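You operate a simulated robot arm through the tools that you are given. There is no shell and no other tool. Be economical: measure what you need, move in short steps, check, and stop when the job is done.

The job below is to be done with a simulated robot arm. You get a single attempt, and the scene is never put back.

## Task
Fetch the carton marked "plugs" from the top of the assembly bench and set it on the test card.
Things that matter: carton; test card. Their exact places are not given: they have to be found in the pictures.

It is judged by the outcome, as a careful person would: the job done as asked, and still so three seconds after it is handed in. It fails if anything else is knocked over, pushed out of place, dropped, spilled or broken.

## Robot
A 6-joint arm with a two-finger parallel gripper on a trunk, on a base that drives. Base frame: it is fixed to the floor where the robot stands at the start and does not move with it; the origin is under the middle of the robot, x ahead of it, y to its left, z up. Readings come in mm, rad, newtons and seconds.
With the tool pointing down near the work surface it reaches from about 300 to 700 mm from the robot's upright axis, wherever it stands. Its first joint turns from -2.897 to 2.897 rad. Payload 4.1 kg.
The TCP is the grasp point between the finger pads, 23 mm short of the fingertips. In the tool frame z runs along the fingers and y along their closing line. The gripper opens to 94 mm. The fingers are 38 mm wide and 10 mm thick; the gripper's body (54 by 96 mm) begins 39 mm behind the TCP.
Orientation is that of the tool frame in the base frame, as a unit quaternion [w, x, y, z]. With the fingers straight down and closing along the base's y, the tool's x points along the base's -x, its y along +y and its z along -z.

## Interface
- The arm moves only by the tool jog_arm. Its argument "motion" is a list of rows, each a list of 7 numbers: the opening in per cent of the stroke, from 0 (shut) to 100 (fully open), then the shift along the base's x, y, z in mm, then the turn, a rotation vector about the base's x, y, z in rad. In form: [[jaw, tx, ty, tz, rx, ry, rz], ...]. A call has 1 to 10 rows; each row shifts and turns the commanded pose from where the row before left it. Each row takes 0.2 s and may step no farther than 50 mm and 0.15 rad from the row before; otherwise, or with a gripper value out of range, the whole call is refused. Where a pose cannot be reached the arm comes as near as it can. A force on the tool above 40 N (or 10 N above the force at the start of the call, whichever is more), or a blocked arm, ends the call early, and 0.2 s more pass. The fingers move at their own pace (about 45 mm/s each) and stop on an object; they squeeze with about 26 N. The grip force told is the motor's: it shows also when the fingers shut on nothing. Time passes only in rows, and 0.2 s behind the last, so rows that do not move let the fingers close. The reply holds the time, the measured pose of the TCP, the force on the tool along the base axes, the opening and the grip force, in the units named above and with some noise.
- Cameras (640 x 400 px; columns grow to the right, rows downward): "scene" is now at [5.2, 127.8, 1447.2]; the picture's right is [-0.42, -0.91, 0.00], its down [-0.57, 0.26, -0.78] and it looks along [0.71, -0.33, -0.62] (base axes); focal length 287 px, centre (320, 200). "wrist" rides on the gripper at [86, 16, -75] in the tool frame; the picture's right is [-0.18, 0.98, 0.00], its down [-0.58, -0.11, -0.81] and it looks along [-0.79, -0.15, 0.59] (tool axes); focal length 243 px, centre (320, 200).
- camera(camera): a new picture of that camera. No time passes.
- move_column(by): slides the trunk up (or, below 0, down) by that many mm; the arm and the scene camera ride with it, the base frame stays. It gives what a move gives, with no picture.
- drive_base(legs): drives the robot by 1 to 6 legs, each [ahead, turn to the left] in mm and rad, along the robot's own axes; the way and the turn of a leg run together, so that a leg with both is an arc; at most 1500 mm and 3.142 rad a leg. The arm and the cameras ride along, it lands a little off, and it stops where it bumps. It gives what a move gives.
- aim_head(pan, tilt): turns the head with the scene camera to pan (to the left, within 2.705 rad either way) and tilt (down, from -0.506 to 1.204), counted from straight ahead of the robot. It gives what a move gives.
- probe_pixels(camera, pixels): there is no depth. For up to 12 entries [column, row, z] of the newest picture of that camera ("zoom" is the newest enlarged one), the place [x, y] in the base frame at which the ray of that pixel passes the height z, good to about 3 mm, but the place of the scene camera against the robot may be out by one fixed shift of up to 25 mm in any direction. No time passes.
- close_up(camera, box): a new picture of the part [left, top, right, bottom] of that camera's present view, enlarged. No time passes.
- finish_job(): hands the job in; it is judged then, once.

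Work in short steps. Measure before you move; look again where a grasp or a placing could have gone wrong, and mend it. You have 80 turns and 60 pictures in all, those below and enlarged ones among them. Open the gripper and draw the arm clear of the work before you hand the job in, unless the task says otherwise; then end with one line.

The tools are called after "Request:" by a JSON object that holds its "api" and its "payload". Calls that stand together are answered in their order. jog_arm: Moves the arm, as the interface text tells. Its arguments: {"type":"object","properties":{"motion":{"type":"array","items":{"type":"array","items":{"type":"number"}}}},"required":["motion"]} The other tools are called the same way: move_column (by) slides the trunk up or down; drive_base (legs) drives the base; aim_head (pan, tilt) turns the head that bears the scene camera; camera (camera) takes a picture; probe_pixels (camera, pixels) gives the place at which the rays of pixels pass given heights; close_up (camera, box) takes an enlarged picture of a part of a camera's view; finish_job () hands the job in.

At the start:

```text
time_s: 0.0
ee_pos: [404.4, -130.0, 1062.6]
orientation: [0.0, 0.001, 1.0, 0.0]
wrist_force: [-0.5, 0.4, -0.1]
opening: 94.0
grasp_force: 0.1
trunk travel left (down, up): [-400.0, 190.0]
robot x, y, heading: [4.5, -0.8, 0.002]
head pan, tilt: [-0.431, 0.672]
```

scene: 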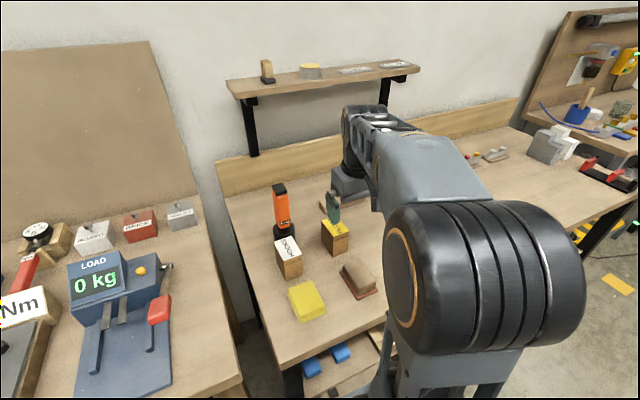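
wrist: 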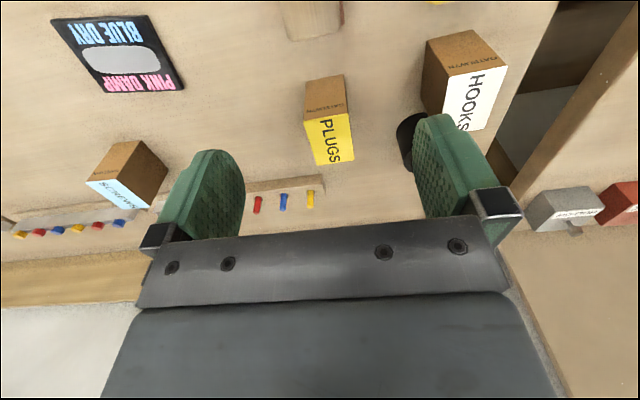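

I'm looking for the carton and the test card. The wrist view shows "PLUGS" near (328,120) and a dark card near (118,53), so I'll enlarge that view and turn the head to see more.

Request:
{"api": "close_up", "payload": {"camera": "wrist", "box": [0, 0, 400, 250]}}

Request:
{"api": "aim_head", "payload": {"pan": -0.8, "tilt": 0.75}}

Request:
{"api": "camera", "payload": {"camera": "scene"}}

```text
1.60 times, centred on (200, 125) of wrist
```

zoom: 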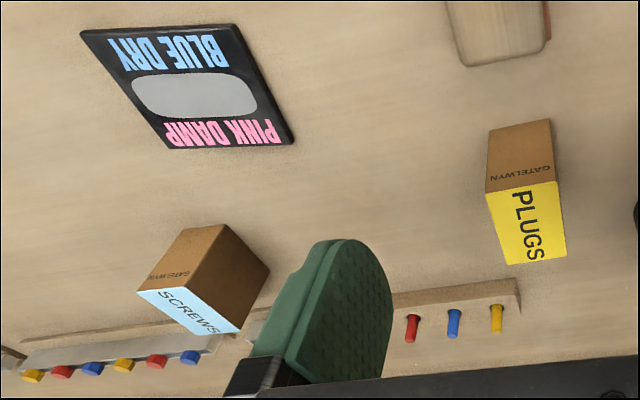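

```text
time_s: 0.8
ee_pos: [404.8, -130.0, 1063.4]
orientation: [-0.001, 0.0, 1.0, 0.0]
wrist_force: [-0.5, -1.2, 0.9]
opening: 94.1
grasp_force: 0.0
trunk travel left (down, up): [-400.0, 190.0]
robot x, y, heading: [-0.5, 0.7, -0.002]
head pan, tilt: [-0.799, 0.75]
```

```text
56 pictures are left
```

scene: 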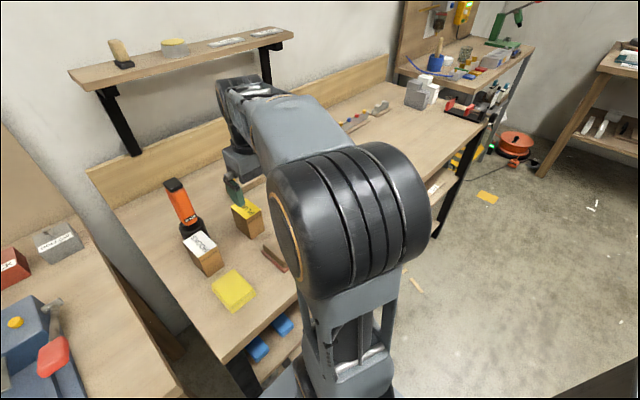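

The dark "BLUE DRY / PINK DAMP" card is one candidate. The shelf also holds flat items, so I'll enlarge the shelf and the far right before choosing.

Request:
{"api": "close_up", "payload": {"camera": "scene", "box": [60, 0, 300, 150]}}

Request:
{"api": "close_up", "payload": {"camera": "scene", "box": [320, 0, 640, 200]}}

```text
2.67 times, centred on (180, 75) of scene
```

zoom: 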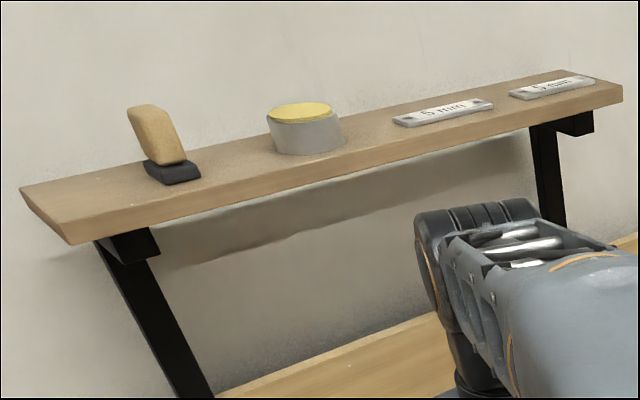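

```text
2.00 times, centred on (480, 100) of scene
```

zoom: 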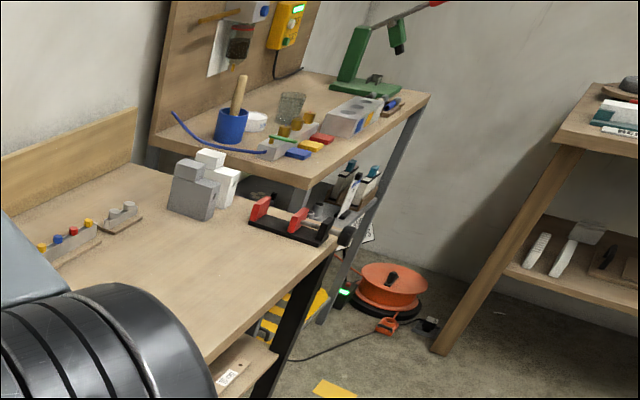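

The other benches may hold cards as well, so I'll scan the room.

Request:
{"api": "aim_head", "payload": {"pan": -1.7, "tilt": 0.5}}

Request:
{"api": "camera", "payload": {"camera": "scene"}}

Request:
{"api": "aim_head", "payload": {"pan": 0.6, "tilt": 0.6}}

Request:
{"api": "camera", "payload": {"camera": "scene"}}

Request:
{"api": "aim_head", "payload": {"pan": 2.2, "tilt": 0.5}}

Request:
{"api": "camera", "payload": {"camera": "scene"}}

```text
time_s: 2.0
ee_pos: [403.3, -129.3, 1063.1]
orientation: [0.001, 0.001, 1.0, 0.0]
wrist_force: [-1.4, 0.3, -0.5]
opening: 94.1
grasp_force: 0.0
trunk travel left (down, up): [-400.0, 190.0]
robot x, y, heading: [-0.4, 3.5, 0.003]
head pan, tilt: [-1.7, 0.499]
```

```text
53 pictures are left
```

scene: 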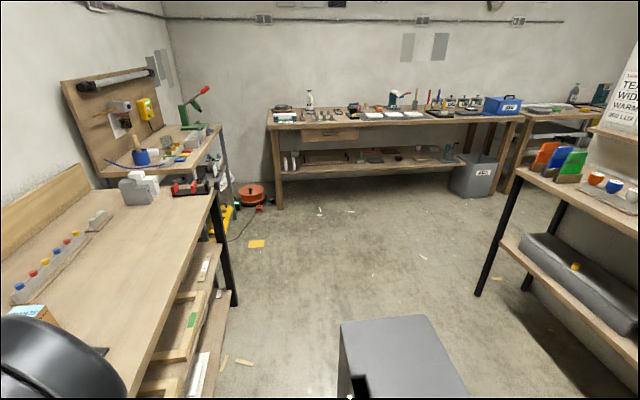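

```text
time_s: 4.2
ee_pos: [403.9, -130.0, 1062.8]
orientation: [0.0, 0.0, 1.0, 0.001]
wrist_force: [0.5, -1.0, -1.1]
opening: 94.0
grasp_force: 0.1
trunk travel left (down, up): [-400.0, 190.0]
robot x, y, heading: [0.4, 0.7, 0.002]
head pan, tilt: [0.6, 0.6]
```

```text
52 pictures are left
```

scene: 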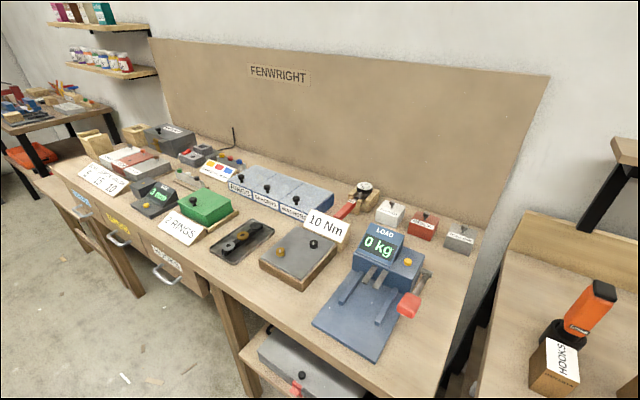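

```text
time_s: 5.8
ee_pos: [403.6, -128.8, 1062.6]
orientation: [-0.001, -0.001, 1.0, 0.0]
wrist_force: [-0.7, -0.4, 0.1]
opening: 94.1
grasp_force: 0.0
trunk travel left (down, up): [-400.0, 190.0]
robot x, y, heading: [0.6, -0.4, -0.001]
head pan, tilt: [2.201, 0.499]
```

```text
51 pictures are left
```

scene: 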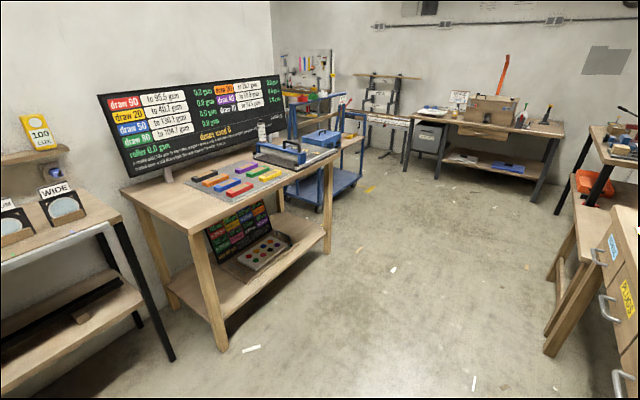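

The "BLUE DRY / PINK DAMP" card is the only test card on this bench. I'll probe the wrist view for it and for the PLUGS carton: front bottom edge around (305,78)-(344,75), top face corners (304,120), (349,110), (353,161), (315,166).

Request:
{"api": "probe_pixels", "payload": {"camera": "wrist", "pixels": [[308, 79, 840], [343, 75, 840], [304, 122, 900], [348, 113, 900], [353, 161, 900], [316, 165, 900], [304, 122, 920], [50, 19, 840], [147, 15, 840], [185, 90, 840], [104, 93, 840], [121, 61, 840]]}}

Request:
{"api": "aim_head", "payload": {"pan": -0.25, "tilt": 0.8}}

Request:
{"api": "camera", "payload": {"camera": "scene"}}

```text
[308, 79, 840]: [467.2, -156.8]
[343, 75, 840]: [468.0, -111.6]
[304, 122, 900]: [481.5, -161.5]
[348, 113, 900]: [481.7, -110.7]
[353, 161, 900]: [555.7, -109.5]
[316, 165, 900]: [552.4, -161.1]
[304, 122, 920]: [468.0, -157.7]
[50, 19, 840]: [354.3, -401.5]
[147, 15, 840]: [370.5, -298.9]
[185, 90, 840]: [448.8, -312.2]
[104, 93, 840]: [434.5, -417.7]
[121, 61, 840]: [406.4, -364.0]
```

```text
time_s: 8.1
ee_pos: [405.0, -128.8, 1062.3]
orientation: [0.0, 0.0, 1.0, 0.0]
wrist_force: [0.2, 0.1, -0.1]
opening: 94.0
grasp_force: 0.1
trunk travel left (down, up): [-400.0, 190.0]
robot x, y, heading: [-1.1, -3.4, -0.004]
head pan, tilt: [-0.25, 0.799]
```

```text
50 pictures are left
```

scene: 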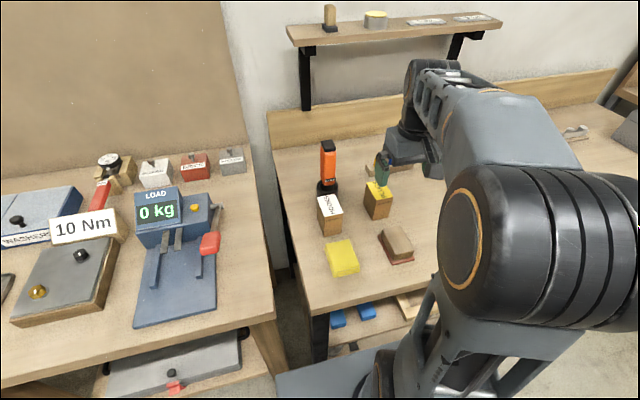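

The carton spans about x 468–534 and y -158 to -111, with its top at z≈920. The card is centred at about (402,-357) with a yaw of about -0.15. I'll move above the carton at a safe height, narrow the jaw a little, and look.

Request:
{"api": "jog_arm", "payload": {"motion": [[85, 48, -2, 0, 0, 0, 0], [85, 48, -2, -10, 0, 0, 0], [85, 0, 0, -35, 0, 0, 0], [85, 0, 0, -30, 0, 0, 0]]}}

Request:
{"api": "camera", "payload": {"camera": "wrist"}}

Request:
{"api": "camera", "payload": {"camera": "scene"}}

```text
time_s: 9.1
ee_pos: [499.4, -133.6, 987.5]
orientation: [-0.001, 0.0, 1.0, 0.0]
wrist_force: [0.1, -0.1, -0.2]
opening: 79.8
grasp_force: 0.1
trunk travel left (down, up): [-400.0, 190.0]
robot x, y, heading: [-0.2, -2.9, 0.0]
head pan, tilt: [-0.25, 0.799]
```

```text
49 pictures are left
```

wrist: 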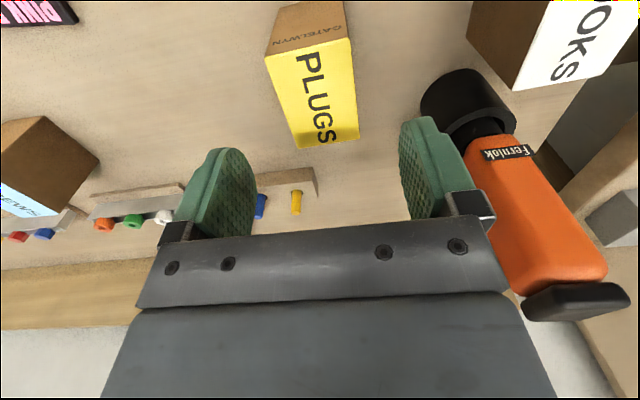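

```text
48 pictures are left
```

scene: 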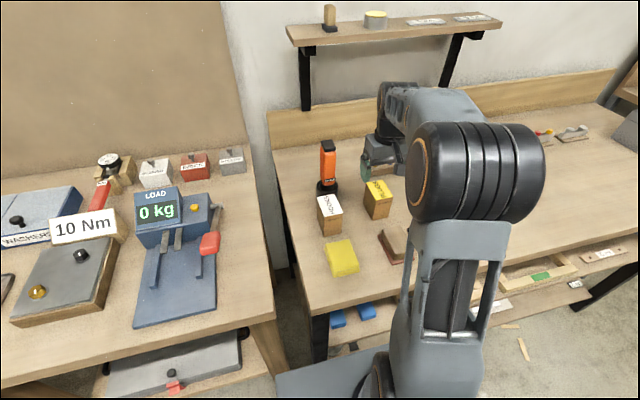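

The orange torch (base at (465,100), top at (575,300)) stands close on the +y side. I'll probe it and refine the carton corners (265,55), (350,40), (359,139), (298,149).

Request:
{"api": "probe_pixels", "payload": {"camera": "wrist", "pixels": [[265, 55, 920], [350, 40, 920], [359, 139, 920], [298, 149, 920], [278, 10, 840], [421, 110, 840], [450, 72, 840], [515, 100, 870], [466, 150, 900], [525, 300, 1030], [605, 270, 1030], [502, 285, 1000]]}}

Request:
{"api": "probe_pixels", "payload": {"camera": "scene", "pixels": [[317, 190, 840], [338, 192, 840], [320, 142, 1000], [335, 142, 1000], [318, 195, 840], [364, 180, 920], [385, 179, 920], [392, 198, 920], [372, 200, 920]]}}

```text
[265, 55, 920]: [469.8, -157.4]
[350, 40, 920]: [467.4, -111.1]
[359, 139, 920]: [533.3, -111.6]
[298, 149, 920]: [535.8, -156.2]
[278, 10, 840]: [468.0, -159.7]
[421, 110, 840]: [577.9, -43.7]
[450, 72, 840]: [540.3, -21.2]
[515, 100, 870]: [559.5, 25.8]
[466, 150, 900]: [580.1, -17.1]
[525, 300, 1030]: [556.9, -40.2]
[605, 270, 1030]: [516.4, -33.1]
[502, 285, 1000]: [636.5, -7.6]
```

```text
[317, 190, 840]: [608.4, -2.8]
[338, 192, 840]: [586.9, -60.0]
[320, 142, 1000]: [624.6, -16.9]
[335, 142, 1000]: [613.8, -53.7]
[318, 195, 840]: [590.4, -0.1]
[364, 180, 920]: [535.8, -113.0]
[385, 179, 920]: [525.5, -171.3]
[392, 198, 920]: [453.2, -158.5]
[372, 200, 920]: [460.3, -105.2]
```

The torch comes no nearer than y≈-44, so the fingers and body (out to y≈-86) clear it. The carton centre is (501.5,-134), so I'll descend to z≈893 and close.

Request:
{"api": "jog_arm", "payload": {"motion": [[80, 2, 0, -40, 0, 0, 0], [80, 0, 0, -30, 0, 0, 0], [80, 0, 0, -24, 0, 0, 0], [80, 0, 0, 0, 0, 0, 0], [40, 0, 0, 0, 0, 0, 0], [20, 0, 0, 0, 0, 0, 0], [20, 0, 0, 0, 0, 0, 0], [20, 0, 0, 0, 0, 0, 0]]}}

Request:
{"api": "camera", "payload": {"camera": "wrist"}}

```text
time_s: 10.9
ee_pos: [502.5, -135.7, 892.9]
orientation: [0.0, 0.0, 1.0, 0.0]
wrist_force: [0.7, 0.5, -1.0]
opening: 48.0
grasp_force: 26.6
trunk travel left (down, up): [-400.0, 190.0]
robot x, y, heading: [-0.9, 1.0, 0.003]
head pan, tilt: [-0.25, 0.799]
```

```text
47 pictures are left
```

wrist: 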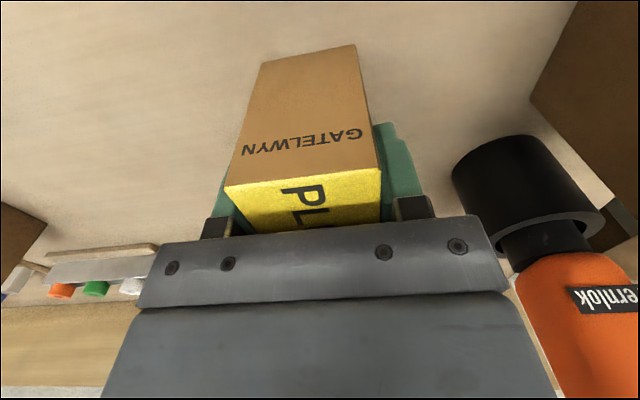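

The carton is held at a 48 mm opening and 26.6 N. I'll lift it straight up.

Request:
{"api": "jog_arm", "payload": {"motion": [[20, 0, 0, 15, 0, 0, 0], [20, 0, 0, 30, 0, 0, 0], [20, 0, 0, 40, 0, 0, 0], [20, 0, 0, 40, 0, 0, 0], [20, 0, 0, 0, 0, 0, 0]]}}

Request:
{"api": "camera", "payload": {"camera": "scene"}}

```text
time_s: 12.1
ee_pos: [501.2, -133.5, 1019.1]
orientation: [0.0, 0.001, 1.0, 0.0]
wrist_force: [-0.3, 0.0, -1.5]
opening: 47.9
grasp_force: 26.1
trunk travel left (down, up): [-400.0, 190.0]
robot x, y, heading: [-0.1, 4.0, 0.001]
head pan, tilt: [-0.25, 0.799]
```

```text
46 pictures are left
```

scene: 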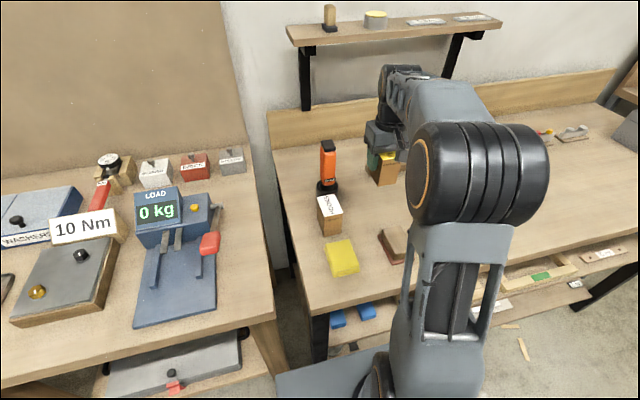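

The carton is lifted and clear. I'll carry it towards the card at this height, turning -0.15 rad to match the card.

Request:
{"api": "jog_arm", "payload": {"motion": [[20, -16, -37, 0, 0, 0, -0.025], [20, -16, -37, 0, 0, 0, -0.025], [20, -17, -37, 0, 0, 0, -0.025], [20, -17, -37, 0, 0, 0, -0.025], [20, -17, -37, 0, 0, 0, -0.025], [20, -17, -38, 0, 0, 0, -0.025], [20, 0, 0, 0, 0, 0, 0]]}}

Request:
{"api": "camera", "payload": {"camera": "wrist"}}

Request:
{"api": "aim_head", "payload": {"pan": -0.75, "tilt": 1.0}}

Request:
{"api": "camera", "payload": {"camera": "scene"}}

```text
time_s: 13.7
ee_pos: [401.1, -356.0, 1016.5]
orientation: [0.0, 0.076, 0.997, 0.0]
wrist_force: [-0.5, -1.2, -3.2]
opening: 47.7
grasp_force: 26.1
trunk travel left (down, up): [-400.0, 190.0]
robot x, y, heading: [1.3, -2.9, 0.003]
head pan, tilt: [-0.25, 0.799]
```

```text
45 pictures are left
```

wrist: 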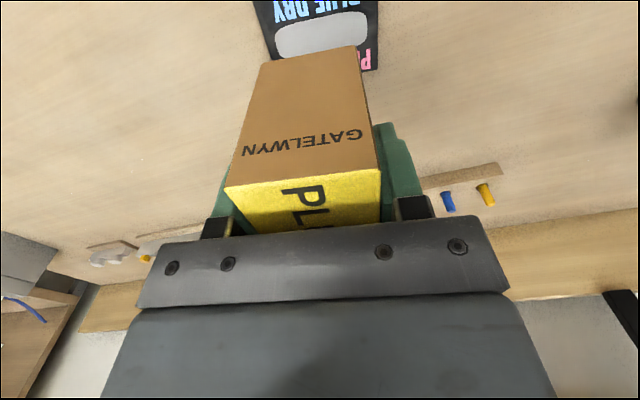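

```text
time_s: 14.6
ee_pos: [402.5, -356.9, 1016.3]
orientation: [0.0, 0.075, 0.997, 0.0]
wrist_force: [-1.1, -0.7, -3.2]
opening: 47.8
grasp_force: 26.2
trunk travel left (down, up): [-400.0, 190.0]
robot x, y, heading: [-0.1, 1.5, 0.001]
head pan, tilt: [-0.75, 1.0]
```

```text
44 pictures are left
```

scene: 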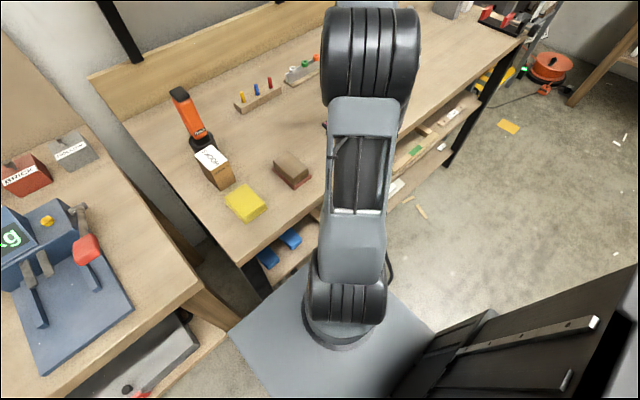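

The card shows behind the carton, with its left edge near (252,0)–(269,58) and lower right corner at (378,70). I'll probe these to check the target, since carton release should be centred on the card.

Request:
{"api": "probe_pixels", "payload": {"camera": "wrist", "pixels": [[253, 3, 842], [268, 55, 842], [378, 70, 842], [378, 5, 842], [276, 40, 842], [356, 12, 842]]}}

Request:
{"api": "close_up", "payload": {"camera": "wrist", "box": [220, 0, 420, 125]}}

```text
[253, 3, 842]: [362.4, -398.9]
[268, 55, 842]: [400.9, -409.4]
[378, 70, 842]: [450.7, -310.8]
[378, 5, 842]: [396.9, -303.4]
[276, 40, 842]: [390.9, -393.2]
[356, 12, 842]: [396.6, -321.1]
```

```text
3.20 times, centred on (320, 62) of wrist
```

zoom: 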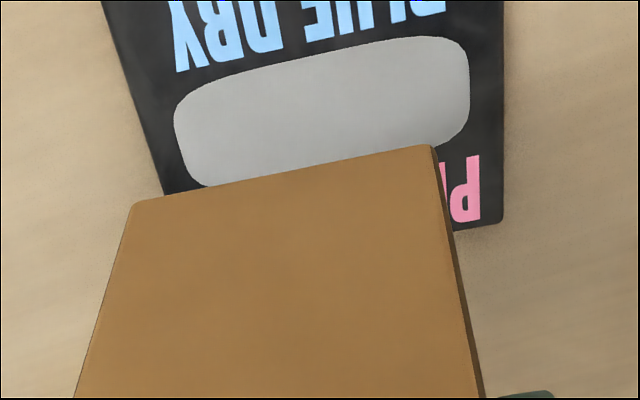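

The card centre holds at (402,-358) and the TCP is at about (402,-356.5). I'll lower to just above the card.

Request:
{"api": "jog_arm", "payload": {"motion": [[20, 0, -1, -40, 0, 0, 0], [20, 0, 0, -40, 0, 0, 0], [20, 0, 0, -25, 0, 0, 0], [20, 0, 0, -7, 0, 0, 0], [20, 0, 0, 0, 0, 0, 0]]}}

Request:
{"api": "camera", "payload": {"camera": "wrist"}}

```text
time_s: 15.8
ee_pos: [403.0, -357.6, 904.4]
orientation: [0.0, 0.075, 0.997, 0.0]
wrist_force: [0.6, -0.5, -2.9]
opening: 47.8
grasp_force: 26.1
trunk travel left (down, up): [-400.0, 190.0]
robot x, y, heading: [-0.8, 0.9, 0.004]
head pan, tilt: [-0.75, 1.0]
```

```text
42 pictures are left
```

wrist: 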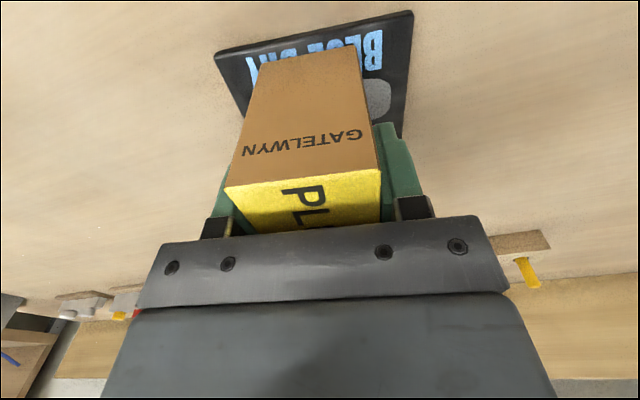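

The carton is about 10 mm above the board and well aligned over the card. I'll lower it in small steps and watch the force.

Request:
{"api": "jog_arm", "payload": {"motion": [[20, 0, 0, -3, 0, 0, 0], [20, 0, 0, -2, 0, 0, 0], [20, 0, 0, 0, 0, 0, 0]]}}

Request:
{"api": "jog_arm", "payload": {"motion": [[20, 0, 0, -2, 0, 0, 0], [20, 0, 0, 0, 0, 0, 0]]}}

```text
time_s: 16.6
ee_pos: [403.0, -357.7, 900.3]
orientation: [0.0, 0.075, 0.997, 0.0]
wrist_force: [1.1, 0.5, 3.5]
opening: 47.9
grasp_force: 25.9
trunk travel left (down, up): [-400.0, 190.0]
robot x, y, heading: [2.9, -1.4, 0.003]
head pan, tilt: [-0.75, 1.0]
```

```text
time_s: 17.2
ee_pos: [402.7, -357.5, 901.3]
orientation: [0.002, 0.074, 0.997, -0.001]
wrist_force: [1.3, -0.7, 16.3]
opening: 47.9
grasp_force: 26.4
trunk travel left (down, up): [-400.0, 190.0]
robot x, y, heading: [-2.6, 1.4, -0.002]
head pan, tilt: [-0.75, 1.0]
```

It has made contact at z≈900.5, with force up to +16 N. I'll ease up slightly and open part way.

Request:
{"api": "jog_arm", "payload": {"motion": [[20, 0, 0, 1.8, 0, 0, 0], [20, 0, 0, 0, 0, 0, 0], [60, 0, 0, 0, 0, 0, 0], [80, 0, 0, 0, 0, 0, 0], [80, 0, 0, 0, 0, 0, 0]]}}

Request:
{"api": "camera", "payload": {"camera": "wrist"}}

```text
time_s: 18.4
ee_pos: [402.4, -357.7, 901.8]
orientation: [0.0, 0.075, 0.997, 0.0]
wrist_force: [1.0, 0.2, 0.9]
opening: 75.4
grasp_force: 0.1
trunk travel left (down, up): [-400.0, 190.0]
robot x, y, heading: [-1.8, -0.5, 0.001]
head pan, tilt: [-0.75, 1.0]
```

```text
41 pictures are left
```

wrist: 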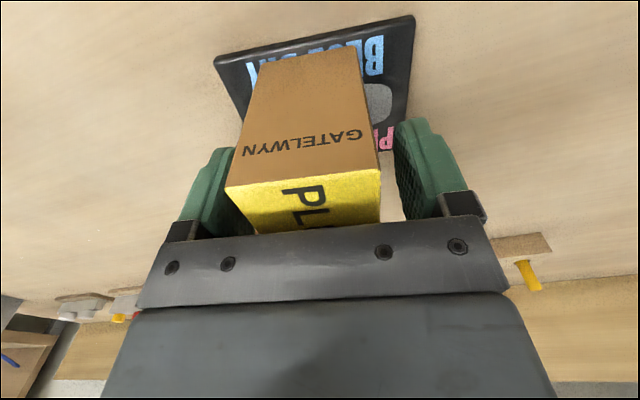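

The carton stands on the card and the fingers are clear of it. I'll raise straight up, then draw back.

Request:
{"api": "jog_arm", "payload": {"motion": [[80, 0, 0, 20, 0, 0, 0], [80, 0, 0, 40, 0, 0, 0], [80, 0, 0, 45, 0, 0, 0], [80, 0, 0, 45, 0, 0, 0], [80, -40, 20, 10, 0, 0, 0], [80, -20, 40, 0, 0, 0, 0], [80, 0, 0, 0, 0, 0, 0]]}}

Request:
{"api": "camera", "payload": {"camera": "wrist"}}

Request:
{"api": "camera", "payload": {"camera": "scene"}}

```text
time_s: 20.0
ee_pos: [343.5, -295.7, 1060.7]
orientation: [0.0, 0.075, 0.997, -0.001]
wrist_force: [-0.1, 1.0, -0.5]
opening: 74.9
grasp_force: 0.0
trunk travel left (down, up): [-400.0, 190.0]
robot x, y, heading: [1.8, 0.1, -0.002]
head pan, tilt: [-0.75, 1.0]
```

```text
40 pictures are left
```

wrist: 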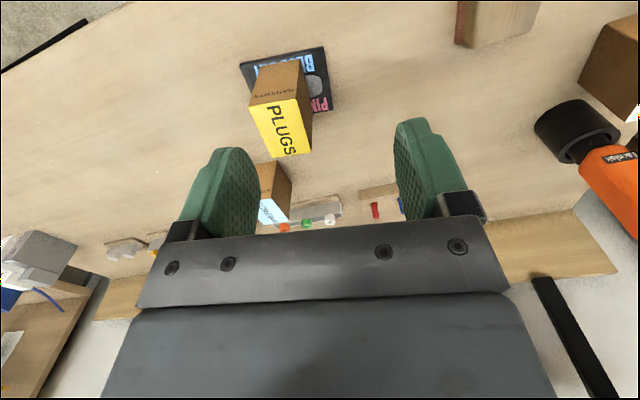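

```text
39 pictures are left
```

scene: 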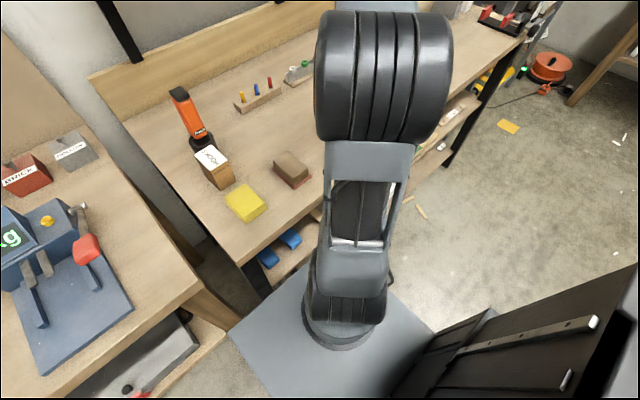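

The carton stands upright on the card, its neighbours haven't moved, and the arm is clear. I'm handing the job in.

Request:
{"api": "finish_job", "payload": {}}

```text
The job is handed in.
```

The "plugs" carton is standing upright on the card marked "BLUE DRY / PINK DAMP". I took that to be the test card, since it was the only card I could find on the bench; nothing else in the pictures looks moved.
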